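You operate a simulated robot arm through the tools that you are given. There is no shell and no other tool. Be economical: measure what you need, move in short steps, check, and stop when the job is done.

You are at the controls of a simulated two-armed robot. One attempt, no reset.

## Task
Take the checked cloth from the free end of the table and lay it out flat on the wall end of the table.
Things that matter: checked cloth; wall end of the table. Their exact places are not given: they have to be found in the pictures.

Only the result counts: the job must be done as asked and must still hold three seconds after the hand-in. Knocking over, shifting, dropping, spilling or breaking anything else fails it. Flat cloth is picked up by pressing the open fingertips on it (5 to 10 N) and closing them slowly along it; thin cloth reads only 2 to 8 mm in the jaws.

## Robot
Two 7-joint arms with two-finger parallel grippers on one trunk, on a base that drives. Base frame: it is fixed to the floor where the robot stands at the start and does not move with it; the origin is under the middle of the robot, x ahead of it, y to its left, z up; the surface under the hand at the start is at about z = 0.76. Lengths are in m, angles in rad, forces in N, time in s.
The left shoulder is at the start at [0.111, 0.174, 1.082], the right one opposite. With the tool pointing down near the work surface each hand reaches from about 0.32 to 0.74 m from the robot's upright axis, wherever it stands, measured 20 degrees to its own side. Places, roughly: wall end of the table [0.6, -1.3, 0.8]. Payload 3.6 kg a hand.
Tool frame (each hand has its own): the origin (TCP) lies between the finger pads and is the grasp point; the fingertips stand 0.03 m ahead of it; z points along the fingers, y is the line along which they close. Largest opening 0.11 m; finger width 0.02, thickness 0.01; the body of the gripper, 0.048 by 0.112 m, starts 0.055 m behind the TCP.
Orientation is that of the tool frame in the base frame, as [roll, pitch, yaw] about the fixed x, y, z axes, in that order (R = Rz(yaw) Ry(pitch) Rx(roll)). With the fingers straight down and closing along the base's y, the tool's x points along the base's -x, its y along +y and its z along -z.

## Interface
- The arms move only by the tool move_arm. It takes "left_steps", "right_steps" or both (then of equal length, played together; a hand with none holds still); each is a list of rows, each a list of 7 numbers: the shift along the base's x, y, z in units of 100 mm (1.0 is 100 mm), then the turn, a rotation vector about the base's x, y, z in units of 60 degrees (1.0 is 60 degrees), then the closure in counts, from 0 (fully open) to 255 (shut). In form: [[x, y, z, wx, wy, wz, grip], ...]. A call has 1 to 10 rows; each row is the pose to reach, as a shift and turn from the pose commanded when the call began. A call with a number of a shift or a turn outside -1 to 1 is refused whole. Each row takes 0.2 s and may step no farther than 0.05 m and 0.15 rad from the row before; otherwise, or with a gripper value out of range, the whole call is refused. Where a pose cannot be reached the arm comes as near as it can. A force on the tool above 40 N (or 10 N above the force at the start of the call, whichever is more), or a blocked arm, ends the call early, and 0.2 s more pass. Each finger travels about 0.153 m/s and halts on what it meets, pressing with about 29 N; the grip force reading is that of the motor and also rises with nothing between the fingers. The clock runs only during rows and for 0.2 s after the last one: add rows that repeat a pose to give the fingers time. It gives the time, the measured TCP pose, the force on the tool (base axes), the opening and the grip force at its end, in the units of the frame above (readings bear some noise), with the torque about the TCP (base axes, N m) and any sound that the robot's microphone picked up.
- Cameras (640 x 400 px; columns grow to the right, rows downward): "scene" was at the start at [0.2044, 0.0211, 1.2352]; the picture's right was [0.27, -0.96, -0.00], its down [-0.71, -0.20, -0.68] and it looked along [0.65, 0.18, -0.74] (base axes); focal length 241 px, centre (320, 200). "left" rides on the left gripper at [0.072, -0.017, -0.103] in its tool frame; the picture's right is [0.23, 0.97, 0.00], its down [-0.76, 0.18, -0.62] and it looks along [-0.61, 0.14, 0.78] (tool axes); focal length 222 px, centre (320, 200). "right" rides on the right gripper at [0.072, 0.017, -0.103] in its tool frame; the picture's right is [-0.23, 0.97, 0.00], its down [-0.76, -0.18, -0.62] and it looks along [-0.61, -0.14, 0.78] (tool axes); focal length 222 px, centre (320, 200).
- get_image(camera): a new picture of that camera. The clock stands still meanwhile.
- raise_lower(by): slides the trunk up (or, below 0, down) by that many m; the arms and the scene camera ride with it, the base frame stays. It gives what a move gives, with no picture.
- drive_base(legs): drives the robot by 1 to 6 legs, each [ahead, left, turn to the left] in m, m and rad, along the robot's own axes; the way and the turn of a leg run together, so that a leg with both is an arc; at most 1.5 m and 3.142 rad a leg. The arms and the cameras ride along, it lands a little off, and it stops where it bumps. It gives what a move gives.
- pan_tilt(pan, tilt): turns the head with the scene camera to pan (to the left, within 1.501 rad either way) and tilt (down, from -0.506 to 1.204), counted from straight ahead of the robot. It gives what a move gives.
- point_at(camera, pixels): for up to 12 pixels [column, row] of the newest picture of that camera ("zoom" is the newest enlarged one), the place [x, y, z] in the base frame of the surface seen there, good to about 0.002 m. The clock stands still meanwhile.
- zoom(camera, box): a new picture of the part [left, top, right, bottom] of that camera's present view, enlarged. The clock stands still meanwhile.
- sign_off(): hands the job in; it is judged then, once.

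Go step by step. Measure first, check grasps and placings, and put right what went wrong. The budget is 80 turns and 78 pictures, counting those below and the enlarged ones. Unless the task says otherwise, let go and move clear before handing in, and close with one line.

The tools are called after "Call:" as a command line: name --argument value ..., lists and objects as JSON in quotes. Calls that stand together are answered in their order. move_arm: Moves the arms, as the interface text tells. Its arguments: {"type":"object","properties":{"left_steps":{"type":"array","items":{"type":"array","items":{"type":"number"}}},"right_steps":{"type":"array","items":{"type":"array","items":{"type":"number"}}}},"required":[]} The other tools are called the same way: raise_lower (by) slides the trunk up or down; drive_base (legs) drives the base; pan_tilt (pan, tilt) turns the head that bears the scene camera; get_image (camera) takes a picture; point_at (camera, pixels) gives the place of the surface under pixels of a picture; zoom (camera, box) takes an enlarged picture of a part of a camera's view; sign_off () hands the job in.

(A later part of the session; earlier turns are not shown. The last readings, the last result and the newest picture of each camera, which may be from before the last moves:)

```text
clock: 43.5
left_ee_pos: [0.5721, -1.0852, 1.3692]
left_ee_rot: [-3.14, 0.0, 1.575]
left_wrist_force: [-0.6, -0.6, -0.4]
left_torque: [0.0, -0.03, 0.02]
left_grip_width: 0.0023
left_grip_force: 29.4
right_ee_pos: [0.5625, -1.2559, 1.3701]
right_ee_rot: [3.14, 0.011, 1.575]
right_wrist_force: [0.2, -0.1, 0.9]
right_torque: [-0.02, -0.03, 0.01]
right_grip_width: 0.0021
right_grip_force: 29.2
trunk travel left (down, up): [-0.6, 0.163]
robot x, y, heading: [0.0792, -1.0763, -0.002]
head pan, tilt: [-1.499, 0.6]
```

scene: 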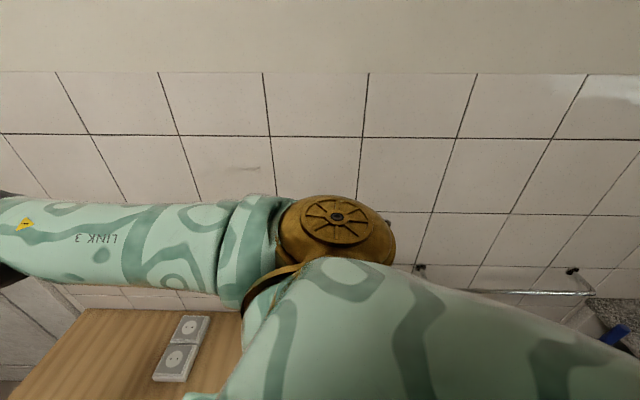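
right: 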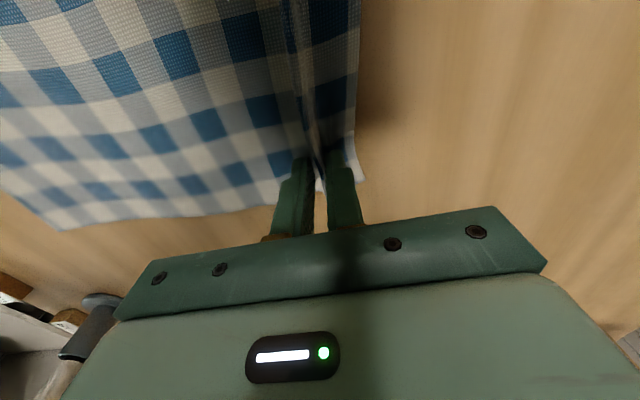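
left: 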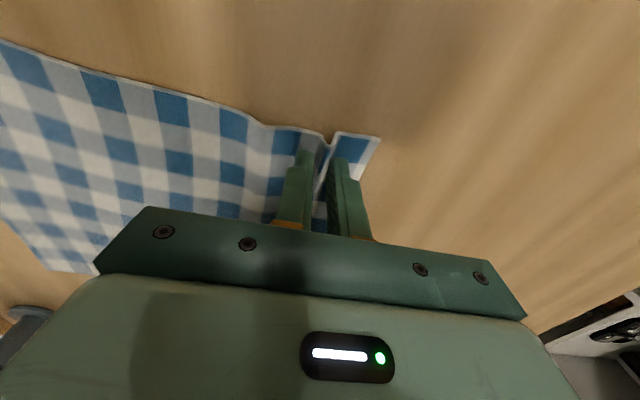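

Good. Next comes more raise and the last 50 mm to the right, then the trunk goes down 0.38.

Call:
move_arm --left_steps '[[0, -0.2, 0.3, 0, 0, 0, 255], [-0.05, -0.4, 0.6, 0, 0, 0, 255], [-0.1, -0.5, 0.9, 0, 0, 0, 255]]' --right_steps '[[0, -0.2, 0.3, 0, 0, 0, 255], [-0.05, -0.4, 0.6, 0, 0, 0, 255], [-0.1, -0.5, 0.9, 0, 0, 0, 255]]'

Call:
raise_lower --by -0.36

Call:
pan_tilt --pan -0.2 --tilt 0.8

Call:
get_image --camera "scene"

```text
clock: 44.3
left_ee_pos: [0.5601, -1.1346, 1.4576]
left_ee_rot: [-3.141, 0.0, 1.574]
left_wrist_force: [-0.2, -0.1, 0.3]
left_torque: [-0.03, -0.02, -0.01]
left_grip_width: 0.0024
left_grip_force: 28.3
right_ee_pos: [0.5525, -1.3067, 1.463]
right_ee_rot: [3.141, 0.012, 1.575]
right_wrist_force: [-0.5, 1.0, -0.4]
right_torque: [0.04, -0.02, 0.02]
right_grip_width: 0.002
right_grip_force: 29.0
trunk travel left (down, up): [-0.6, 0.163]
robot x, y, heading: [0.0793, -1.0748, 0.0]
head pan, tilt: [-1.499, 0.6]
```

```text
clock: 47.8
left_ee_pos: [0.5468, -1.1334, 1.1085]
left_ee_rot: [3.128, 0.002, 1.573]
left_wrist_force: [-0.1, 0.1, 0.5]
left_torque: [-0.02, 0.01, 0.0]
left_grip_width: 0.0023
left_grip_force: 29.0
right_ee_pos: [0.5369, -1.3066, 1.1095]
right_ee_rot: [3.124, 0.013, 1.575]
right_wrist_force: [0.9, 1.0, -0.2]
right_torque: [0.01, 0.04, 0.0]
right_grip_width: 0.0023
right_grip_force: 28.7
trunk travel left (down, up): [-0.24, 0.523]
robot x, y, heading: [0.0745, -1.0812, 0.005]
head pan, tilt: [-1.499, 0.6]
```

```text
clock: 49.3
left_ee_pos: [0.5633, -1.1346, 1.1]
left_ee_rot: [-3.14, 0.0, 1.574]
left_wrist_force: [0.5, 0.5, 1.1]
left_torque: [0.01, 0.02, 0.0]
left_grip_width: 0.0024
left_grip_force: 29.2
right_ee_pos: [0.5533, -1.3073, 1.1005]
right_ee_rot: [3.138, 0.01, 1.574]
right_wrist_force: [-0.6, 1.0, 0.5]
right_torque: [0.01, 0.02, 0.02]
right_grip_width: 0.0021
right_grip_force: 29.7
trunk travel left (down, up): [-0.24, 0.523]
robot x, y, heading: [0.0773, -1.0749, -0.0]
head pan, tilt: [-0.201, 0.799]
```

```text
55 pictures are left
```

scene: 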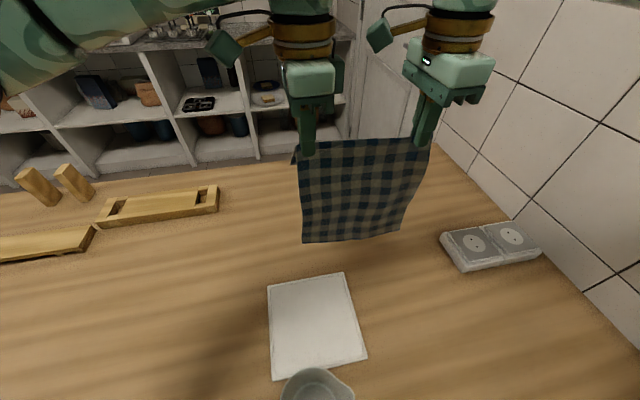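

The cloth hangs flat between the hands, bottom edge at (303,242)–(400,230). I measure it.

Call:
point_at --camera "scene" --pixels '[[305, 240], [350, 238], [397, 231], [310, 160], [415, 145], [345, 275], [268, 290], [445, 240]]'

```text
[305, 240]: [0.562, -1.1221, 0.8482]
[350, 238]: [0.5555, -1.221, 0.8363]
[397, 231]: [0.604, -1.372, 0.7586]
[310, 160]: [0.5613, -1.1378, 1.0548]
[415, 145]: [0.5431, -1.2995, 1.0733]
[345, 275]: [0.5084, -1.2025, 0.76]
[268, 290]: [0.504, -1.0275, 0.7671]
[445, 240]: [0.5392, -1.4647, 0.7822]
```

Bottom edge is at z ≈ 0.836. I move back 15 mm and lower until it just touches.

Call:
move_arm --left_steps '[[-0.15, 0, -0.15, 0, 0, 0, 255], [-0.15, 0, -0.35, 0, 0, 0, 255], [-0.15, 0, -0.55, 0, 0, 0, 255], [-0.15, 0, -0.75, 0, 0, 0, 255], [-0.15, 0, -0.8, 0, 0, 0, 255], [-0.15, 0, -0.8, 0, 0, 0, 255]]' --right_steps '[[-0.15, 0, -0.15, 0, 0, 0, 255], [-0.15, 0, -0.35, 0, 0, 0, 255], [-0.15, 0, -0.55, 0, 0, 0, 255], [-0.15, 0, -0.75, 0, 0, 0, 255], [-0.15, 0, -0.8, 0, 0, 0, 255], [-0.15, 0, -0.8, 0, 0, 0, 255]]'

Call:
get_image --camera "scene"

```text
clock: 50.7
left_ee_pos: [0.5478, -1.1344, 1.0201]
left_ee_rot: [-3.14, 0.0, 1.572]
left_wrist_force: [0.3, -2.8, -0.2]
left_torque: [-0.04, 0.02, 0.01]
left_grip_width: 0.0024
left_grip_force: 28.7
right_ee_pos: [0.5359, -1.3092, 1.0202]
right_ee_rot: [3.139, 0.009, 1.573]
right_wrist_force: [1.7, 1.7, -0.2]
right_torque: [0.03, -0.01, 0.0]
right_grip_width: 0.0022
right_grip_force: 29.0
trunk travel left (down, up): [-0.24, 0.523]
robot x, y, heading: [0.0751, -1.0769, 0.002]
head pan, tilt: [-0.201, 0.799]
```

```text
54 pictures are left
```

scene: 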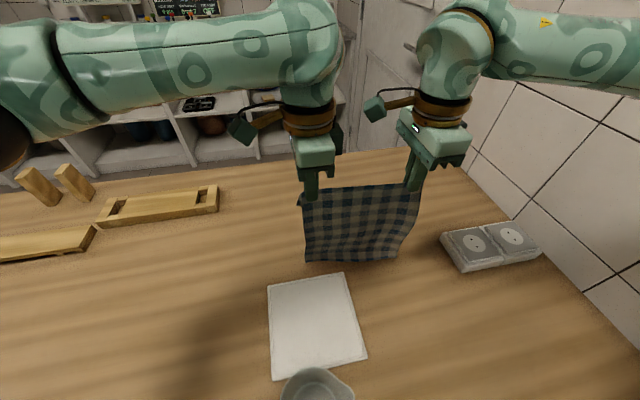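

The bottom edge just touches at (305–400,262). I now lay it by moving ahead while lowering, in slow rows.

Call:
move_arm --left_steps '[[0.1, 0, -0.06, 0, 0, 0, 255], [0.22, 0, -0.13, 0, 0, 0, 255], [0.34, 0, -0.2, 0, 0, 0, 255], [0.46, 0, -0.28, 0, 0, 0, 255], [0.58, 0, -0.38, 0, 0, 0, 255], [0.7, 0, -0.48, 0, 0, 0, 255], [0.82, 0, -0.6, 0, 0, 0, 255], [0.95, 0, -0.72, 0, 0, 0, 255]]' --right_steps '[[0.1, 0, -0.06, 0, 0, 0, 255], [0.22, 0, -0.13, 0, 0, 0, 255], [0.34, 0, -0.2, 0, 0, 0, 255], [0.46, 0, -0.28, 0, 0, 0, 255], [0.58, 0, -0.38, 0, 0, 0, 255], [0.7, 0, -0.48, 0, 0, 0, 255], [0.82, 0, -0.6, 0, 0, 0, 255], [0.95, 0, -0.72, 0, 0, 0, 255]]'

Call:
get_image --camera "scene"

```text
clock: 52.5
left_ee_pos: [0.6435, -1.1326, 0.9483]
left_ee_rot: [-3.14, 0.0, 1.572]
left_wrist_force: [0.6, -2.4, -0.6]
left_torque: [-0.05, 0.01, -0.01]
left_grip_width: 0.0024
left_grip_force: 28.7
right_ee_pos: [0.6334, -1.3075, 0.9468]
right_ee_rot: [3.141, 0.011, 1.573]
right_wrist_force: [0.9, 1.5, 0.0]
right_torque: [0.01, -0.01, -0.04]
right_grip_width: 0.0023
right_grip_force: 29.1
trunk travel left (down, up): [-0.24, 0.523]
robot x, y, heading: [0.0783, -1.0735, -0.0]
head pan, tilt: [-0.201, 0.799]
```

```text
53 pictures are left
```

scene: 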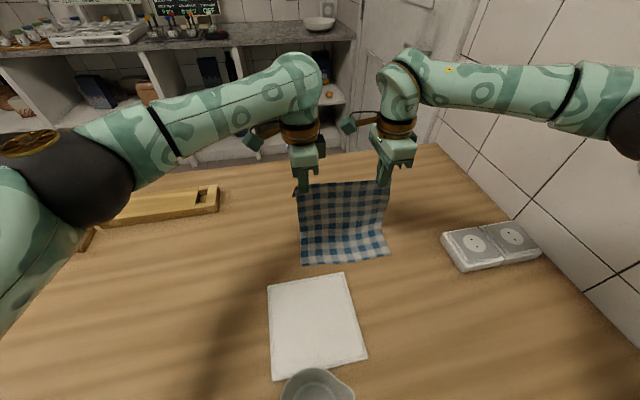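

Laying well, the near edge stays at row ~262. I continue.

Call:
move_arm --left_steps '[[0.11, 0, -0.12, 0, 0, 0, 255], [0.22, 0, -0.24, 0, 0, 0, 255], [0.34, 0, -0.36, 0, 0, 0, 255], [0.45, 0, -0.48, 0, 0, 0, 255], [0.56, 0, -0.6, 0, 0, 0, 255], [0.67, 0, -0.73, 0, 0, 0, 255], [0.77, 0, -0.86, 0, 0, 0, 255], [0.86, 0, -1.0, 0, 0, 0, 255]]' --right_steps '[[0.11, 0, -0.12, 0, 0, 0, 255], [0.22, 0, -0.24, 0, 0, 0, 255], [0.34, 0, -0.36, 0, 0, 0, 255], [0.45, 0, -0.48, 0, 0, 0, 255], [0.56, 0, -0.6, 0, 0, 0, 255], [0.67, 0, -0.73, 0, 0, 0, 255], [0.77, 0, -0.86, 0, 0, 0, 255], [0.86, 0, -1.0, 0, 0, 0, 255]]'

Call:
get_image --camera "scene"

```text
clock: 54.3
left_ee_pos: [0.6873, -1.1219, 0.8586]
left_ee_rot: [-3.141, 0.007, 1.572]
left_wrist_force: [4.4, -20.4, -1.6]
left_torque: [-0.49, -0.11, 0.05]
left_grip_width: 0.0022
left_grip_force: 29.3
left hand out of reach, approached as far as the arm can: row 5, 6, 7, 8
right_ee_pos: [0.7189, -1.3019, 0.8467]
right_ee_rot: [-3.139, 0.004, 1.578]
right_wrist_force: [-3.4, 21.4, 1.2]
right_torque: [0.55, 0.1, 0.03]
right_grip_width: 0.0023
right_grip_force: 28.9
trunk travel left (down, up): [-0.24, 0.523]
robot x, y, heading: [0.0774, -1.0767, 0.002]
head pan, tilt: [-0.201, 0.799]
```

```text
52 pictures are left
```

scene: 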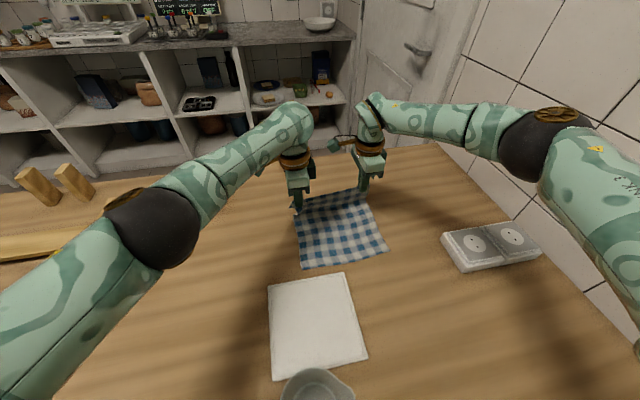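

The left arm ran out of reach at x 0.687 and the cloth is taut sideways (20 N). I'll tilt both hands so the fingers point ahead, which gains reach, and ease the right hand back meanwhile.

Call:
move_arm --left_steps '[[0, 0, 0, 0, -0.12, 0, 255], [0, 0, 0, 0, -0.24, 0, 255], [0, 0, 0, 0, -0.36, 0, 255], [0, 0, 0, 0, -0.48, 0, 255], [0, 0, 0, 0, -0.48, 0, 255]]' --right_steps '[[-0.2, 0.05, 0, 0, -0.12, 0, 255], [-0.3, 0.05, 0, 0, -0.24, 0, 255], [-0.3, 0.05, 0, 0, -0.36, 0, 255], [-0.2, 0.05, 0, 0, -0.48, 0, 255], [-0.15, 0.05, 0, 0, -0.48, 0, 255]]'

Call:
get_image --camera "scene"

```text
clock: 55.5
left_ee_pos: [0.6891, -1.1182, 0.8615]
left_ee_rot: [2.639, 0.002, 1.573]
left_wrist_force: [2.9, -19.3, -1.4]
left_torque: [-0.41, 0.03, -0.19]
left_grip_width: 0.0022
left_grip_force: 28.9
right_ee_pos: [0.7046, -1.2991, 0.8475]
right_ee_rot: [2.636, 0.011, 1.572]
right_wrist_force: [-0.8, 19.9, 1.8]
right_torque: [0.45, 0.07, 0.26]
right_grip_width: 0.0021
right_grip_force: 28.3
trunk travel left (down, up): [-0.24, 0.523]
robot x, y, heading: [0.0749, -1.079, -0.003]
head pan, tilt: [-0.201, 0.799]
```

```text
51 pictures are left
```

scene: 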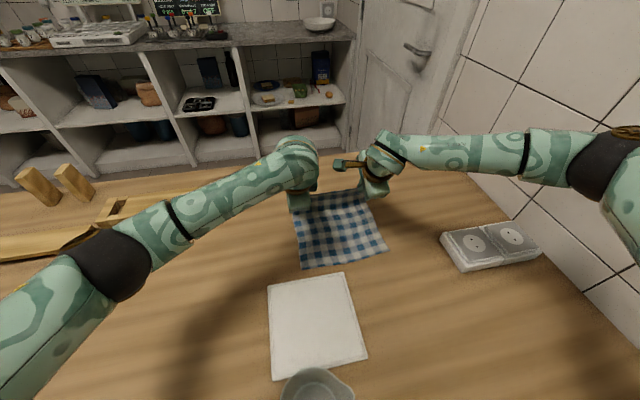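

Tilt worked without losing the cloth. I close the hands' spacing by 10 mm to slacken it, and go on ahead and down.

Call:
move_arm --left_steps '[[0.1, -0.04, -0.05, 0, 0, 0, 255], [0.2, -0.06, -0.13, 0, 0, 0, 255], [0.32, -0.06, -0.21, 0, 0, 0, 255], [0.44, -0.06, -0.3, 0, 0, 0, 255], [0.54, -0.06, -0.39, 0, 0, 0, 255], [0.64, -0.06, -0.48, 0, 0, 0, 255]]' --right_steps '[[0.0, 0.04, -0.03, 0, 0, 0, 255], [0.06, 0.05, -0.08, 0, 0, 0, 255], [0.16, 0.05, -0.13, 0, 0, 0, 255], [0.24, 0.05, -0.19, 0, 0, 0, 255], [0.32, 0.05, -0.26, 0, 0, 0, 255], [0.4, 0.05, -0.34, 0, 0, 0, 255]]'

Call:
get_image --camera "scene"

```text
clock: 56.9
left_ee_pos: [0.7532, -1.1234, 0.8137]
left_ee_rot: [2.64, 0.0, 1.573]
left_wrist_force: [-0.4, -1.4, -0.1]
left_torque: [-0.02, 0.01, 0.01]
left_grip_width: 0.0025
left_grip_force: 28.5
right_ee_pos: [0.7451, -1.298, 0.8134]
right_ee_rot: [2.638, 0.01, 1.568]
right_wrist_force: [-0.4, 1.0, -0.8]
right_torque: [0.01, 0.01, -0.02]
right_grip_width: 0.0024
right_grip_force: 29.4
trunk travel left (down, up): [-0.24, 0.523]
robot x, y, heading: [0.079, -1.0759, 0.002]
head pan, tilt: [-0.201, 0.799]
```

```text
50 pictures are left
```

scene: 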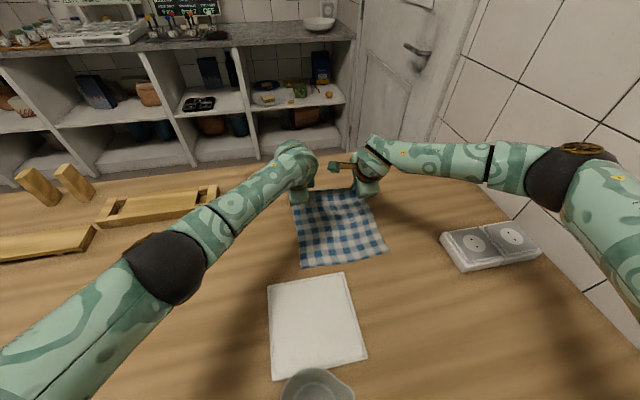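

Tension is gone and the cloth is nearly all down. I measure the near edge to know the final hand x.

Call:
point_at --camera "scene" --pixels '[[303, 264], [345, 262], [384, 250], [300, 225], [340, 230], [365, 215], [340, 205], [345, 195]]'

Call:
zoom --camera "scene" --box '[240, 140, 440, 290]'

```text
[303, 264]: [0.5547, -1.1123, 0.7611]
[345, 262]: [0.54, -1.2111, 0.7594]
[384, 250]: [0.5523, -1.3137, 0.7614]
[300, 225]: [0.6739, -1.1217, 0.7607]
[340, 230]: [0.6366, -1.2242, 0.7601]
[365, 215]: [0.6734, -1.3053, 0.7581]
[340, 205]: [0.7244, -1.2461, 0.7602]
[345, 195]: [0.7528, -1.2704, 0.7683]
```

```text
2.67 times, centred on (340, 215) of scene
```

zoom: 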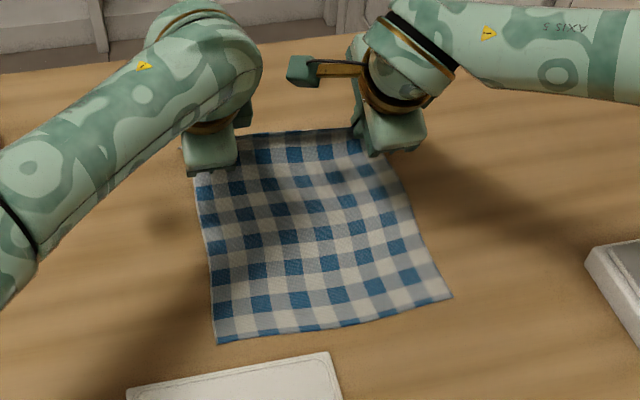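

Cloth lies flat with its near edge at x ≈ 0.55. I bring the pinches 20 mm on and down to the table.

Call:
move_arm --left_steps '[[0.08, 0, -0.06, 0, 0, 0, 255], [0.16, 0, -0.12, 0, 0, 0, 255], [0.2, 0, -0.17, 0, 0, 0, 255], [0.2, 0, -0.2, 0, 0, 0, 255]]' --right_steps '[[0.08, 0, -0.06, 0, 0, 0, 255], [0.16, 0, -0.12, 0, 0, 0, 255], [0.2, 0, -0.17, 0, 0, 0, 255], [0.2, 0, -0.2, 0, 0, 0, 255]]'

Call:
get_image --camera "left"

Call:
get_image --camera "right"

```text
clock: 57.9
left_ee_pos: [0.7674, -1.1222, 0.7973]
left_ee_rot: [2.642, -0.001, 1.573]
left_wrist_force: [-0.2, 0.0, -0.4]
left_torque: [-0.04, 0.05, -0.01]
left_grip_width: 0.0022
left_grip_force: 29.0
left hand out of reach, approached as far as the arm can: row 3, 4
right_ee_pos: [0.7638, -1.2973, 0.796]
right_ee_rot: [2.639, 0.009, 1.568]
right_wrist_force: [0.6, 1.0, 0.5]
right_torque: [0.0, 0.03, 0.02]
right_grip_width: 0.002
right_grip_force: 28.7
trunk travel left (down, up): [-0.24, 0.523]
robot x, y, heading: [0.0783, -1.0733, 0.002]
head pan, tilt: [-0.201, 0.799]
```

```text
48 pictures are left
```

left: 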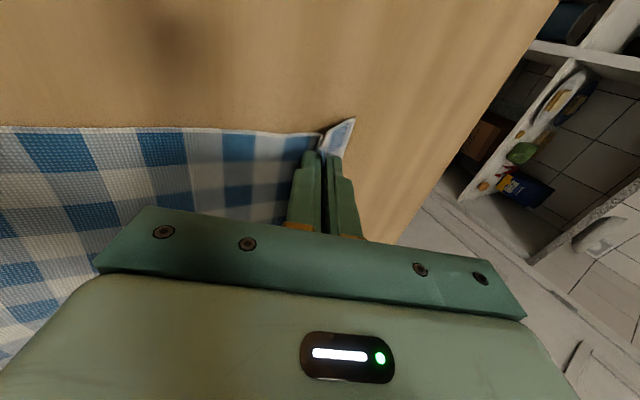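

```text
47 pictures are left
```

right: 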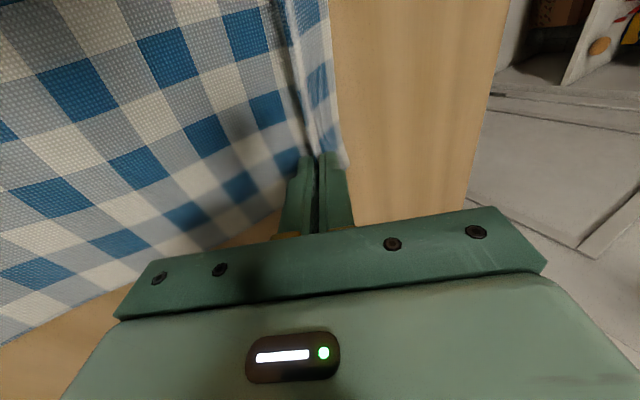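

Both pinches are just over the table, flap ahead of the fingers. I open slowly while rising slightly, then look.

Call:
move_arm --left_steps '[[0, 0, 0.0, 0, 0, 0, 240], [0, 0, 0.02, 0, 0, 0, 225], [0, 0, 0.03, 0, 0, 0, 210], [0, 0, 0.04, 0, 0, 0, 190], [0, 0, 0.06, 0, 0, 0, 170], [0, 0, 0.08, 0, 0, 0, 150], [0, 0, 0.2, 0, 0, 0, 150], [0, 0, 0.4, 0, 0, 0, 150], [0, 0, 0.7, 0, 0, 0, 150]]' --right_steps '[[0, 0, 0.0, 0, 0, 0, 240], [0, 0, 0.02, 0, 0, 0, 225], [0, 0, 0.03, 0, 0, 0, 210], [0, 0, 0.04, 0, 0, 0, 190], [0, 0, 0.06, 0, 0, 0, 170], [0, 0, 0.08, 0, 0, 0, 150], [0, 0, 0.2, 0, 0, 0, 150], [0, 0, 0.4, 0, 0, 0, 150], [0, 0, 0.7, 0, 0, 0, 150]]'

Call:
move_arm --left_steps '[[-0.2, 0.3, 0.2, 0, 0, 0, 150], [-0.4, 0.6, 0.4, 0, 0, 0, 150], [-0.6, 0.9, 0.6, 0, 0, 0, 150]]' --right_steps '[[-0.3, -0.1, 0.3, 0, 0, 0, 150], [-0.6, -0.2, 0.6, 0, 0, 0, 150], [-0.9, -0.3, 0.9, 0, 0, 0, 150]]'

Call:
get_image --camera "scene"

Call:
zoom --camera "scene" --box '[240, 140, 440, 290]'

```text
clock: 59.9
left_ee_pos: [0.7675, -1.1216, 0.8681]
left_ee_rot: [2.639, 0.002, 1.574]
left_wrist_force: [0.6, 0.3, 0.3]
left_torque: [-0.02, -0.02, 0.01]
left_grip_width: 0.0452
left_grip_force: 0.0
right_ee_pos: [0.7638, -1.2948, 0.8636]
right_ee_rot: [2.637, 0.01, 1.57]
right_wrist_force: [0.6, 0.4, 0.7]
right_torque: [0.03, 0.03, 0.0]
right_grip_width: 0.0452
right_grip_force: 0.1
trunk travel left (down, up): [-0.24, 0.523]
robot x, y, heading: [0.0752, -1.0781, 0.001]
head pan, tilt: [-0.201, 0.799]
```

```text
clock: 60.7
left_ee_pos: [0.7067, -1.0295, 0.9264]
left_ee_rot: [2.641, 0.001, 1.575]
left_wrist_force: [-0.3, 0.0, 0.2]
left_torque: [-0.01, -0.04, -0.04]
left_grip_width: 0.0451
left_grip_force: 0.1
right_ee_pos: [0.6705, -1.3255, 0.9543]
right_ee_rot: [2.635, 0.01, 1.569]
right_wrist_force: [-0.2, -1.0, 0.2]
right_torque: [-0.01, 0.0, 0.02]
right_grip_width: 0.045
right_grip_force: 0.1
trunk travel left (down, up): [-0.24, 0.523]
robot x, y, heading: [0.0754, -1.0755, 0.003]
head pan, tilt: [-0.201, 0.799]
```

```text
46 pictures are left
```

scene: 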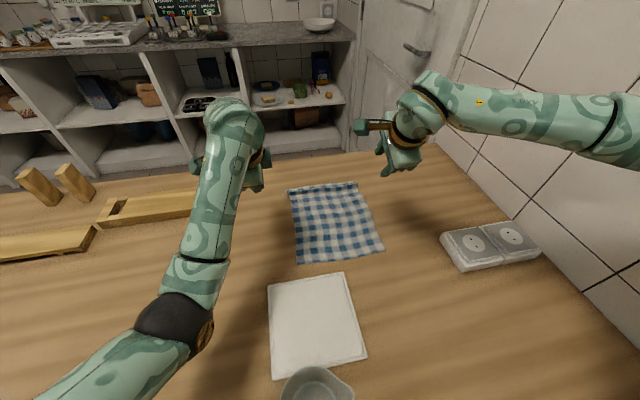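

```text
2.67 times, centred on (340, 215) of scene
```

zoom: 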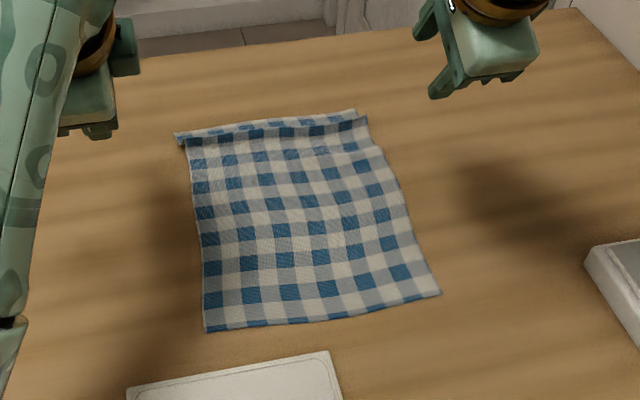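

Released; a ridge remains along the far edge (zoom row ~130). I measure it and the outline.

Call:
point_at --camera "zoom" --pixels '[[175, 133], [188, 140], [270, 118], [270, 128], [270, 138], [357, 111], [366, 118], [366, 128], [205, 330], [439, 294], [320, 140], [225, 131]]'

Call:
zoom --camera "scene" --box '[275, 165, 375, 225]'

Call:
get_image --camera "left"

```text
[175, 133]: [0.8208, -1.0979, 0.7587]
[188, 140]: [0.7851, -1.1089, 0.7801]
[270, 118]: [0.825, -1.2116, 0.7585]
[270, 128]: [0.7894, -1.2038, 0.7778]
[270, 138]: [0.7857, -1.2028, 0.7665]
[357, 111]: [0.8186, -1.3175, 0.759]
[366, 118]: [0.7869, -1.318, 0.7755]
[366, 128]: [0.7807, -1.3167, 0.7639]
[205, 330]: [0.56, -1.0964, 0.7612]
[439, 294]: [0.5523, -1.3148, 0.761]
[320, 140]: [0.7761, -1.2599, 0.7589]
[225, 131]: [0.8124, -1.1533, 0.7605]
```

```text
6.40 times, centred on (325, 195) of scene
```

zoom: 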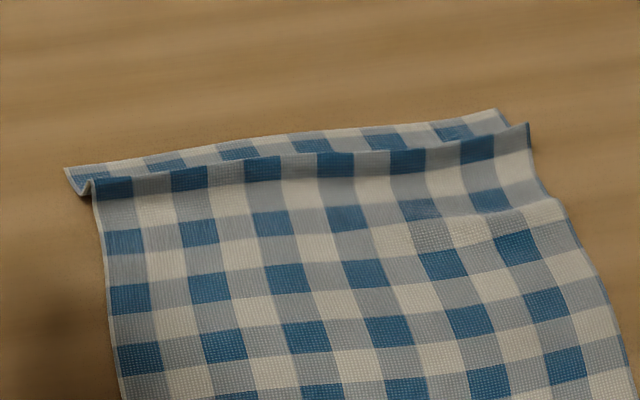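

```text
43 pictures are left
```

left: 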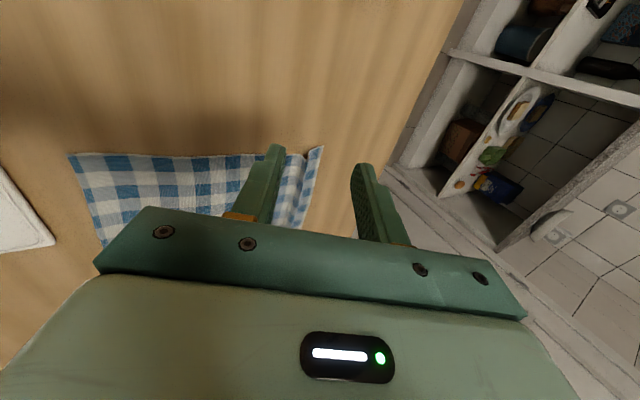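

A ridge 20 mm high runs along x ≈ 0.787, with the far edge at x ≈ 0.82. I'll flatten it by pressing closed right fingertips on the flap and dragging it ahead, starting at the right corner.

Call:
move_arm --right_steps '[[0.3, 0.08, -0.2, 0, 0, 0, 200], [0.6, 0.2, -0.4, 0, 0, 0, 255], [0.9, 0.28, -0.6, 0, 0, 0, 255], [1.0, 0.28, -0.8, 0, 0, 0, 255]]'

Call:
move_arm --right_steps '[[0.15, 0, 0, 0, 0, 0, 255], [0.3, 0, 0, 0, 0, 0, 255]]'

Call:
get_image --camera "right"

```text
clock: 61.7
left_ee_pos: [0.7076, -1.0312, 0.9269]
left_ee_rot: [2.639, 0.002, 1.572]
left_wrist_force: [-0.1, 0.7, -0.1]
left_torque: [0.03, -0.02, 0.0]
left_grip_width: 0.0455
left_grip_force: 0.2
right_ee_pos: [0.7763, -1.2997, 0.8737]
right_ee_rot: [2.637, 0.011, 1.567]
right_wrist_force: [0.0, -0.5, 0.2]
right_torque: [0.03, 0.0, 0.0]
right_grip_width: 0.0
right_grip_force: 29.1
trunk travel left (down, up): [-0.24, 0.523]
robot x, y, heading: [0.0792, -1.0768, 0.001]
head pan, tilt: [-0.201, 0.799]
```

```text
clock: 62.3
left_ee_pos: [0.7084, -1.0306, 0.9264]
left_ee_rot: [2.642, 0.001, 1.575]
left_wrist_force: [0.0, 0.1, -0.1]
left_torque: [-0.02, 0.01, -0.01]
left_grip_width: 0.0453
left_grip_force: 0.1
right_ee_pos: [0.8059, -1.2989, 0.8731]
right_ee_rot: [2.636, 0.011, 1.569]
right_wrist_force: [0.2, -0.5, -0.5]
right_torque: [0.05, 0.01, -0.02]
right_grip_width: 0.0002
right_grip_force: 28.6
trunk travel left (down, up): [-0.24, 0.523]
robot x, y, heading: [0.0764, -1.0763, 0.0]
head pan, tilt: [-0.201, 0.799]
```

```text
42 pictures are left
```

right: 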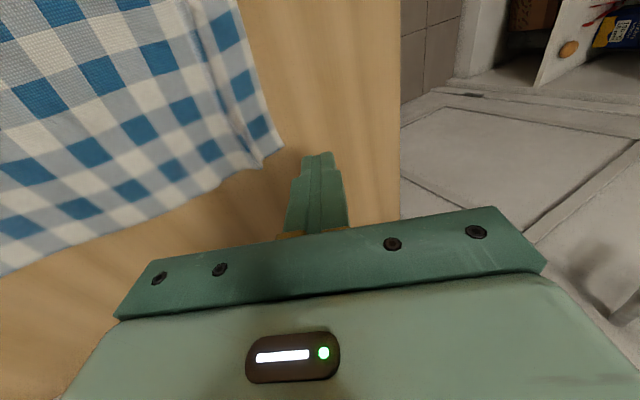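

Reach is fine at x 0.806. I place the tip on the flap (x ≈ 0.808) and press down.

Call:
move_arm --right_steps '[[-0.13, 0.03, -0.3, 0, 0, 0, 255], [-0.13, 0.03, -0.6, 0, 0, 0, 255], [-0.13, 0.03, -0.75, 0, 0, 0, 255], [-0.13, 0.03, -0.8, 0, 0, 0, 255], [-0.13, 0.03, -0.83, 0, 0, 0, 255]]'

Call:
get_image --camera "right"

```text
clock: 63.5
left_ee_pos: [0.7073, -1.0309, 0.9268]
left_ee_rot: [2.638, 0.001, 1.575]
left_wrist_force: [-0.9, -0.2, 0.2]
left_torque: [0.05, 0.0, 0.01]
left_grip_width: 0.0456
left_grip_force: 0.1
right_ee_pos: [0.79, -1.2978, 0.7917]
right_ee_rot: [2.635, 0.01, 1.569]
right_wrist_force: [-1.3, 0.3, 6.7]
right_torque: [0.04, -0.05, -0.04]
right_grip_width: 0.0001
right_grip_force: 29.2
trunk travel left (down, up): [-0.24, 0.523]
robot x, y, heading: [0.0756, -1.0754, -0.002]
head pan, tilt: [-0.201, 0.799]
```

```text
41 pictures are left
```

right: 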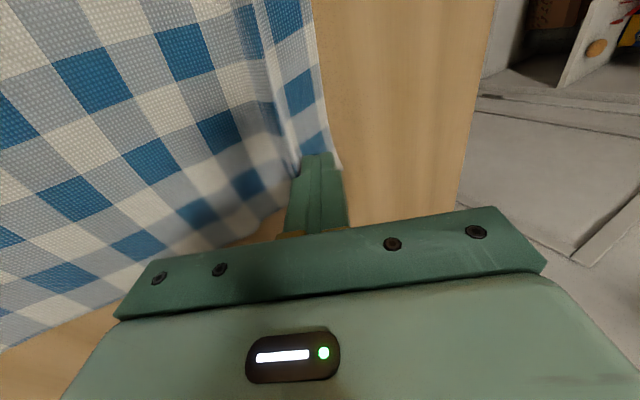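

Pressing at 6.7 N on the flap. I drag ahead 27 mm.

Call:
move_arm --right_steps '[[0.04, 0, 0, 0, 0, 0, 255], [0.08, 0, 0, 0, 0, 0, 255], [0.12, 0, 0, 0, 0, 0, 255], [0.16, 0, 0, 0, 0, 0, 255], [0.2, 0, 0, 0, 0, 0, 255], [0.24, 0, 0, 0, 0, 0, 255], [0.27, 0, 0, 0, 0, 0, 255]]'

Call:
get_image --camera "right"

Call:
zoom --camera "scene" --box '[260, 150, 420, 280]'

```text
clock: 65.1
left_ee_pos: [0.7081, -1.0311, 0.9256]
left_ee_rot: [2.638, 0.002, 1.574]
left_wrist_force: [0.2, -0.1, 0.6]
left_torque: [-0.01, -0.05, -0.03]
left_grip_width: 0.0453
left_grip_force: 0.1
right_ee_pos: [0.8152, -1.295, 0.792]
right_ee_rot: [2.638, 0.01, 1.568]
right_wrist_force: [-1.1, -0.3, 6.6]
right_torque: [0.02, 0.02, 0.01]
right_grip_width: 0.0
right_grip_force: 29.1
trunk travel left (down, up): [-0.24, 0.523]
robot x, y, heading: [0.0786, -1.0761, -0.004]
head pan, tilt: [-0.201, 0.799]
```

```text
40 pictures are left
```

right: 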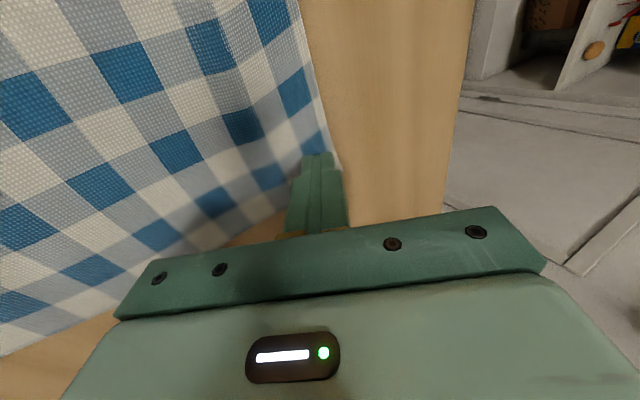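

```text
3.08 times, centred on (340, 215) of scene
```

zoom: 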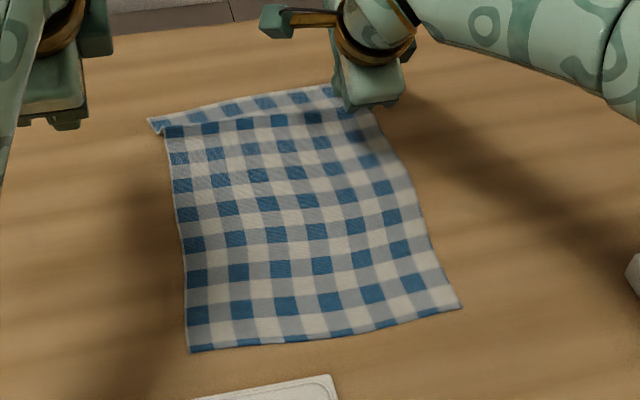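

The right part is now flat. I lift, and shift the robot 0.17 m left so the right hand can do the same at the left corner.

Call:
move_arm --right_steps '[[0, 0, 0.2, 0, 0, 0, 255], [0, 0, 0.5, 0, 0, 0, 255], [-0.1, 0, 0.8, 0, 0, 0, 255]]'

Call:
drive_base --legs '[[0, 0.17, 0]]'

Call:
get_image --camera "scene"

```text
clock: 65.9
left_ee_pos: [0.707, -1.0318, 0.9277]
left_ee_rot: [2.64, 0.002, 1.573]
left_wrist_force: [0.9, 0.6, -0.5]
left_torque: [-0.01, 0.04, 0.02]
left_grip_width: 0.0452
left_grip_force: 0.1
right_ee_pos: [0.8087, -1.2974, 0.8712]
right_ee_rot: [2.638, 0.011, 1.571]
right_wrist_force: [0.2, 0.4, 0.2]
right_torque: [-0.01, 0.02, -0.02]
right_grip_width: 0.0
right_grip_force: 28.6
trunk travel left (down, up): [-0.24, 0.523]
robot x, y, heading: [0.0797, -1.0753, -0.003]
head pan, tilt: [-0.201, 0.799]
```

```text
clock: 67.4
left_ee_pos: [0.7082, -0.8596, 0.9262]
left_ee_rot: [2.64, 0.002, 1.575]
left_wrist_force: [-0.1, 0.7, -1.1]
left_torque: [-0.02, 0.04, -0.03]
left_grip_width: 0.0451
left_grip_force: 0.2
right_ee_pos: [0.8082, -1.1245, 0.8706]
right_ee_rot: [2.638, 0.014, 1.57]
right_wrist_force: [-0.2, 0.9, -0.1]
right_torque: [-0.02, -0.01, 0.01]
right_grip_width: 0.0
right_grip_force: 28.9
trunk travel left (down, up): [-0.24, 0.523]
robot x, y, heading: [0.0778, -0.9038, 0.004]
head pan, tilt: [-0.201, 0.799]
```

```text
38 pictures are left
```

scene: 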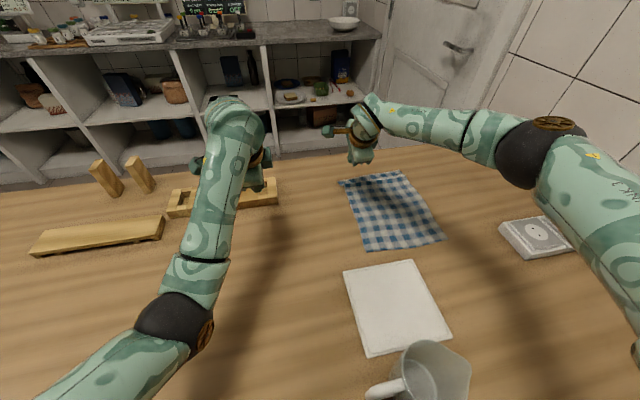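

Call:
zoom --camera "scene" --box '[320, 155, 460, 260]'

Call:
point_at --camera "scene" --pixels '[[340, 181], [348, 184], [370, 174], [403, 170], [365, 178], [364, 249], [444, 237]]'

```text
3.81 times, centred on (390, 208) of scene
```

zoom: 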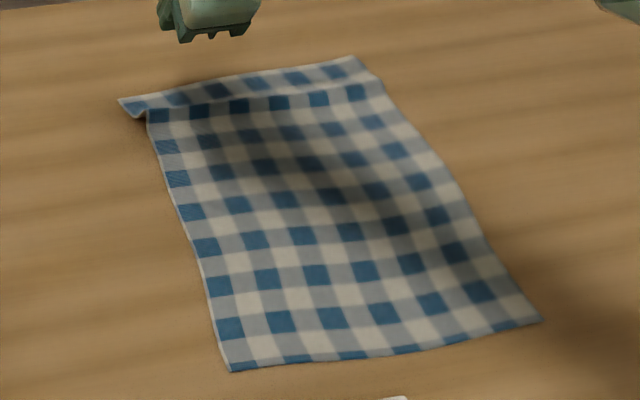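

```text
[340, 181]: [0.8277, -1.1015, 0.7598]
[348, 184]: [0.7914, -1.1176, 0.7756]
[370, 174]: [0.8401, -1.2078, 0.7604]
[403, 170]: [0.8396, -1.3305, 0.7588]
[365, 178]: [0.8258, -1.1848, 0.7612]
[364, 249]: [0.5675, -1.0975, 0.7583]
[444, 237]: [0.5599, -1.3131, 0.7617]
```

The left far corner is at (0.828,−1.10) with the ridge at x ≈ 0.79. I press at tip x ≈ 0.813 and read the force.

Call:
move_arm --right_steps '[[-0.08, 0, -0.3, 0, 0, 0, 255], [-0.08, 0, -0.6, 0, 0, 0, 255], [-0.08, 0, -0.75, 0, 0, 0, 255], [-0.08, 0, -0.79, 0, 0, 0, 255], [-0.08, 0, -0.8, 0, 0, 0, 255]]'

Call:
get_image --camera "right"

```text
clock: 68.6
left_ee_pos: [0.7069, -0.8594, 0.9268]
left_ee_rot: [2.639, 0.002, 1.577]
left_wrist_force: [-0.1, -0.6, 0.3]
left_torque: [-0.01, 0.02, 0.01]
left_grip_width: 0.0453
left_grip_force: 0.0
right_ee_pos: [0.7996, -1.1274, 0.7922]
right_ee_rot: [2.637, 0.01, 1.572]
right_wrist_force: [1.2, -1.7, 6.4]
right_torque: [-0.02, -0.09, -0.02]
right_grip_width: 0.0001
right_grip_force: 28.7
trunk travel left (down, up): [-0.24, 0.523]
robot x, y, heading: [0.0789, -0.9085, 0.004]
head pan, tilt: [-0.201, 0.799]
```

```text
36 pictures are left
```

right: 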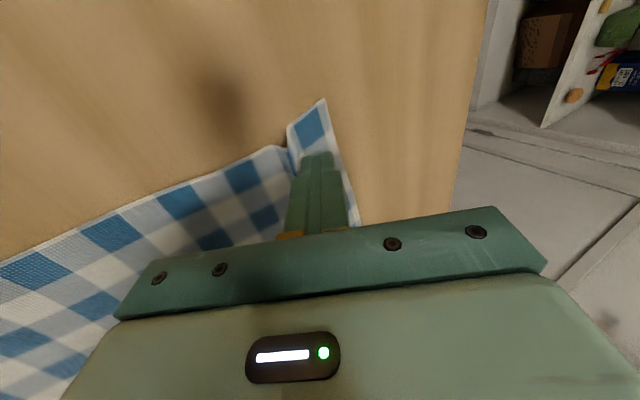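

6.4 N on the flap; dragging ahead 28 mm with a slight inward trend.

Call:
move_arm --right_steps '[[0.04, -0.01, 0, 0, 0, 0, 255], [0.08, -0.02, 0, 0, 0, 0, 255], [0.12, -0.03, 0, 0, 0, 0, 255], [0.16, -0.04, 0, 0, 0, 0, 255], [0.2, -0.05, 0, 0, 0, 0, 255], [0.24, -0.06, 0, 0, 0, 0, 255], [0.28, -0.06, 0, 0, 0, 0, 255]]'

Call:
zoom --camera "scene" --box '[320, 155, 460, 260]'

Call:
get_image --camera "right"

```text
clock: 70.2
left_ee_pos: [0.7061, -0.8605, 0.926]
left_ee_rot: [2.64, 0.003, 1.576]
left_wrist_force: [-0.4, 0.6, -0.1]
left_torque: [0.01, 0.02, -0.01]
left_grip_width: 0.0452
left_grip_force: 0.0
right_ee_pos: [0.827, -1.1323, 0.7912]
right_ee_rot: [2.636, 0.01, 1.568]
right_wrist_force: [-3.6, -0.6, 12.6]
right_torque: [-0.02, 0.03, -0.01]
right_grip_width: 0.0003
right_grip_force: 29.3
trunk travel left (down, up): [-0.24, 0.523]
robot x, y, heading: [0.0751, -0.9013, 0.008]
head pan, tilt: [-0.201, 0.799]
```

```text
3.81 times, centred on (390, 208) of scene
```

zoom: 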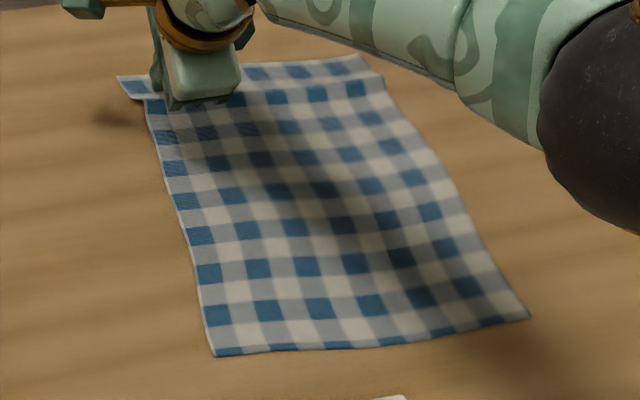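

```text
34 pictures are left
```

right: 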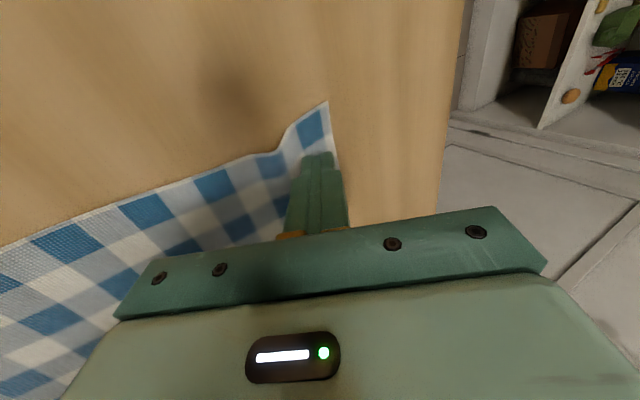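

Nearly flat there too. I lift and retract both hands and inspect.

Call:
move_arm --left_steps '[[0, 0, 0, 0, 0, 0, 150], [0, 0, 0, 0, 0, 0, 150], [0, 0, 0.2, 0, 0, 0, 150], [0, 0, 0.4, 0, 0, 0, 150], [0, 0, 0.6, 0, 0, 0, 150], [0, 0, 0.8, 0, 0, 0, 150]]' --right_steps '[[0, 0, 0.2, 0, 0, 0, 255], [0, 0, 0.5, 0, 0, 0, 255], [-0.1, 0, 0.8, 0, 0, 0, 255], [-0.2, -0.4, 0.9, 0, 0, 0, 255], [-0.2, -0.8, 0.9, 0, 0, 0, 255], [-0.2, -1.0, 1.0, 0, 0, 0, 255]]'

Call:
get_image --camera "scene"

Call:
zoom --camera "scene" --box '[320, 155, 460, 260]'

```text
clock: 71.6
left_ee_pos: [0.708, -0.8585, 1.0049]
left_ee_rot: [2.641, 0.001, 1.576]
left_wrist_force: [-1.1, -0.4, 0.2]
left_torque: [0.03, -0.01, -0.02]
left_grip_width: 0.0451
left_grip_force: 0.1
right_ee_pos: [0.8062, -1.2319, 0.8929]
right_ee_rot: [2.638, 0.01, 1.573]
right_wrist_force: [-0.7, 0.0, 0.2]
right_torque: [0.03, 0.03, -0.04]
right_grip_width: 0.0
right_grip_force: 29.7
trunk travel left (down, up): [-0.24, 0.523]
robot x, y, heading: [0.0742, -0.9051, 0.001]
head pan, tilt: [-0.201, 0.799]
```

```text
33 pictures are left
```

scene: 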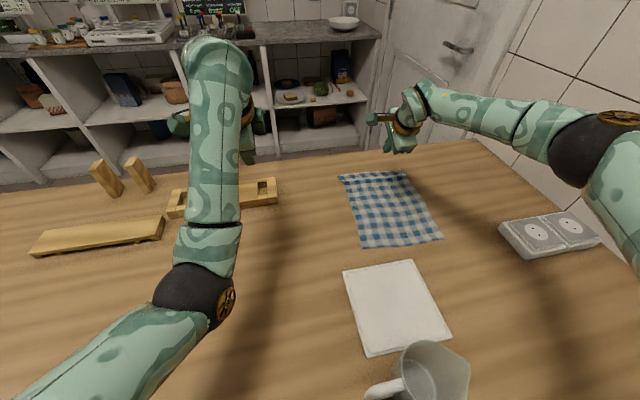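

```text
3.81 times, centred on (390, 208) of scene
```

zoom: 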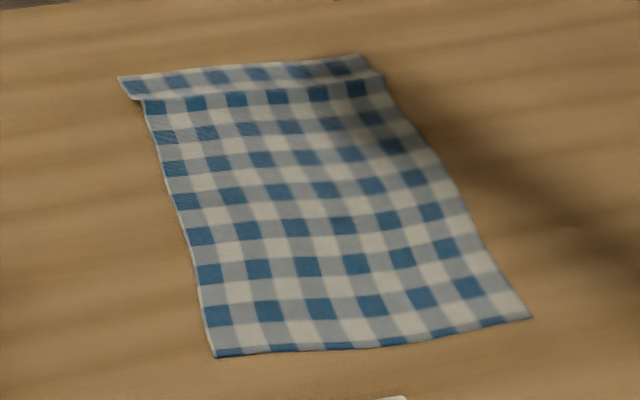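

Call:
point_at --camera "zoom" --pixels '[[120, 78], [143, 98], [145, 110], [245, 68], [245, 85], [245, 105], [365, 57], [375, 75], [215, 354], [530, 317], [200, 92], [320, 90]]'

Call:
zoom --camera "scene" --box '[335, 160, 415, 205]'

```text
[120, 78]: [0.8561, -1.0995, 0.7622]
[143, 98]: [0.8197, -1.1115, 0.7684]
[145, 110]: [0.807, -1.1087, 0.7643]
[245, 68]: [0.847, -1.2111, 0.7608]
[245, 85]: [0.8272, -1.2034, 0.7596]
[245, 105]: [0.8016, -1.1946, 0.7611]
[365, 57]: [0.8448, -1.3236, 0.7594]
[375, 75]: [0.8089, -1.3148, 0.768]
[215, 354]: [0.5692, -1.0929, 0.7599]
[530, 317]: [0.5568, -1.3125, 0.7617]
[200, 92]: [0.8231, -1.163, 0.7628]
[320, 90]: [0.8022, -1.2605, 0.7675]
```

```text
8.00 times, centred on (375, 182) of scene
```

zoom: 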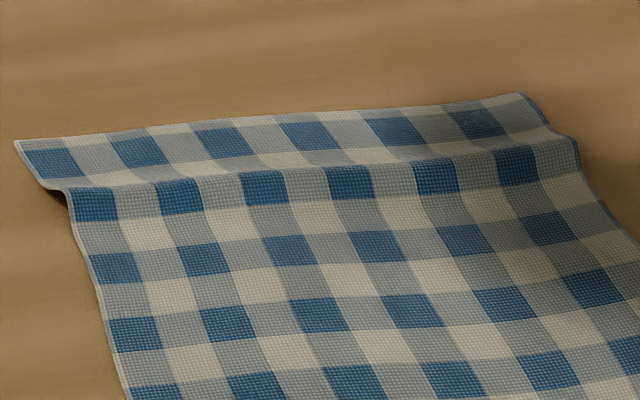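

The cloth now spans 0.287 m and only an ~8 mm swell remains near the far edge. One more light pull at the right and the middle should take it out; I move the robot 0.09 m right for that.

Call:
drive_base --legs '[[0, -0.09, 0]]'

Call:
move_arm --right_steps '[[0.05, 0.15, -0.3, 0, 0, 0, 255], [0.1, 0.15, -0.6, 0, 0, 0, 255], [0.12, 0.15, -0.9, 0, 0, 0, 255], [0.12, 0.15, -0.98, 0, 0, 0, 255]]'

```text
clock: 72.7
left_ee_pos: [0.7093, -0.9486, 1.0036]
left_ee_rot: [2.64, -0.001, 1.579]
left_wrist_force: [1.2, 0.1, 0.1]
left_torque: [0.0, 0.04, 0.03]
left_grip_width: 0.045
left_grip_force: 0.0
right_ee_pos: [0.8071, -1.3223, 0.8918]
right_ee_rot: [2.637, 0.012, 1.573]
right_wrist_force: [0.0, -0.6, 0.0]
right_torque: [0.05, -0.02, 0.02]
right_grip_width: 0.0001
right_grip_force: 29.4
trunk travel left (down, up): [-0.24, 0.523]
robot x, y, heading: [0.0769, -0.9933, 0.002]
head pan, tilt: [-0.201, 0.799]
```

```text
clock: 73.7
left_ee_pos: [0.7088, -0.9469, 1.0057]
left_ee_rot: [2.641, 0.001, 1.578]
left_wrist_force: [-0.5, 0.4, 0.5]
left_torque: [0.0, -0.01, 0.01]
left_grip_width: 0.0452
left_grip_force: 0.1
right_ee_pos: [0.817, -1.3059, 0.7929]
right_ee_rot: [2.637, 0.012, 1.573]
right_wrist_force: [-0.3, -0.5, 0.4]
right_torque: [-0.01, 0.03, 0.03]
right_grip_width: 0.0
right_grip_force: 28.9
trunk travel left (down, up): [-0.24, 0.523]
robot x, y, heading: [0.0778, -0.9955, 0.002]
head pan, tilt: [-0.201, 0.799]
```

Just above contact at tip x ≈ 0.832. I press about 2.5 mm more and drag 9 mm ahead, then lift.

Call:
move_arm --right_steps '[[0, 0, -0.015, 0, 0, 0, 255], [0, 0, -0.025, 0, 0, 0, 255], [0.03, 0, -0.025, 0, 0, 0, 255], [0.06, 0, -0.025, 0, 0, 0, 255], [0.09, 0, -0.025, 0, 0, 0, 255], [0.09, 0, 0.1, 0, 0, 0, 255], [0.09, 0, 0.3, 0, 0, 0, 255], [-0.02, 0.4, 0.3, 0, 0, 0, 255], [-0.02, 0.8, 0.3, 0, 0, 0, 255]]'

Call:
zoom --camera "scene" --box '[290, 150, 430, 260]'

```text
clock: 75.7
left_ee_pos: [0.71, -0.9455, 1.0051]
left_ee_rot: [2.64, 0.001, 1.578]
left_wrist_force: [-0.4, -0.4, -0.7]
left_torque: [0.02, 0.01, -0.03]
left_grip_width: 0.0453
left_grip_force: 0.1
right_ee_pos: [0.8183, -1.2238, 0.8255]
right_ee_rot: [2.638, 0.012, 1.572]
right_wrist_force: [-1.0, 0.8, -0.2]
right_torque: [-0.06, 0.03, 0.03]
right_grip_width: 0.0001
right_grip_force: 29.1
trunk travel left (down, up): [-0.24, 0.523]
robot x, y, heading: [0.077, -0.9961, 0.004]
head pan, tilt: [-0.201, 0.799]
```

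```text
3.64 times, centred on (360, 205) of scene
```

zoom: 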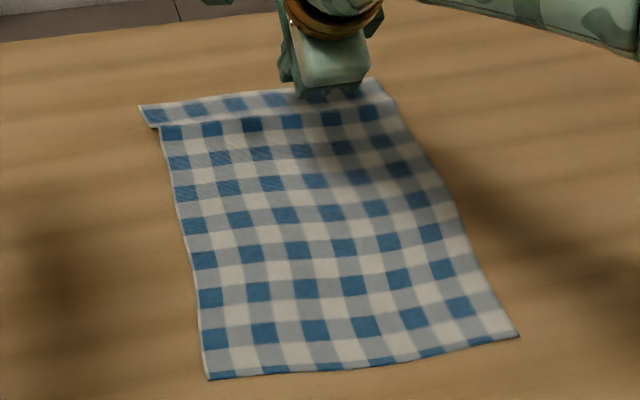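

Right end is flat now. Same light pull at the middle, then at the left.

Call:
move_arm --right_steps '[[0, 0, -0.2, 0, 0, 0, 255], [0, 0, -0.32, 0, 0, 0, 255], [0, 0, -0.355, 0, 0, 0, 255], [0.04, 0, -0.355, 0, 0, 0, 255], [0.08, 0, -0.355, 0, 0, 0, 255], [0.08, 0, -0.2, 0, 0, 0, 255], [0.08, 0, 0, 0, 0, 0, 255], [0.08, 0.4, 0, 0, 0, 0, 255], [0.08, 0.88, 0, 0, 0, 0, 255]]'

Call:
move_arm --right_steps '[[0, 0, -0.2, 0, 0, 0, 255], [0, 0, -0.32, 0, 0, 0, 255], [0, 0, -0.355, 0, 0, 0, 255], [0.04, 0, -0.355, 0, 0, 0, 255], [0.08, 0, -0.355, 0, 0, 0, 255], [0.08, 0, -0.2, 0, 0, 0, 255], [0.08, 0, 0, 0, 0, 0, 255], [0.0, 0, 0.4, 0, 0, 0, 255], [-0.2, -0.4, 0.7, 0, 0, 0, 255], [-0.4, -0.8, 0.9, 0, 0, 0, 255]]'

Call:
zoom --camera "scene" --box '[290, 150, 430, 260]'

```text
clock: 77.7
left_ee_pos: [0.7092, -0.9464, 1.0044]
left_ee_rot: [2.64, 0.002, 1.576]
left_wrist_force: [-1.0, -1.5, -0.4]
left_torque: [-0.01, 0.01, -0.03]
left_grip_width: 0.0451
left_grip_force: 0.1
right_ee_pos: [0.8249, -1.1363, 0.824]
right_ee_rot: [2.636, 0.013, 1.571]
right_wrist_force: [0.2, 1.1, -0.3]
right_torque: [-0.02, 0.02, 0.01]
right_grip_width: 0.0
right_grip_force: 28.7
trunk travel left (down, up): [-0.24, 0.523]
robot x, y, heading: [0.0765, -0.9963, 0.004]
head pan, tilt: [-0.201, 0.799]
```

```text
refused: row 9 steps farther than a row can; nothing moved
```

```text
3.64 times, centred on (360, 205) of scene
```

zoom: 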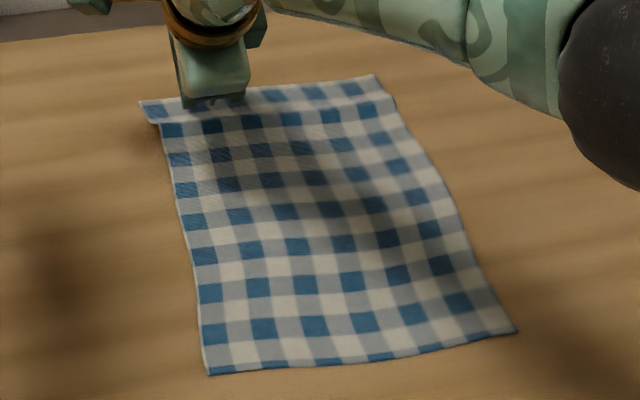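

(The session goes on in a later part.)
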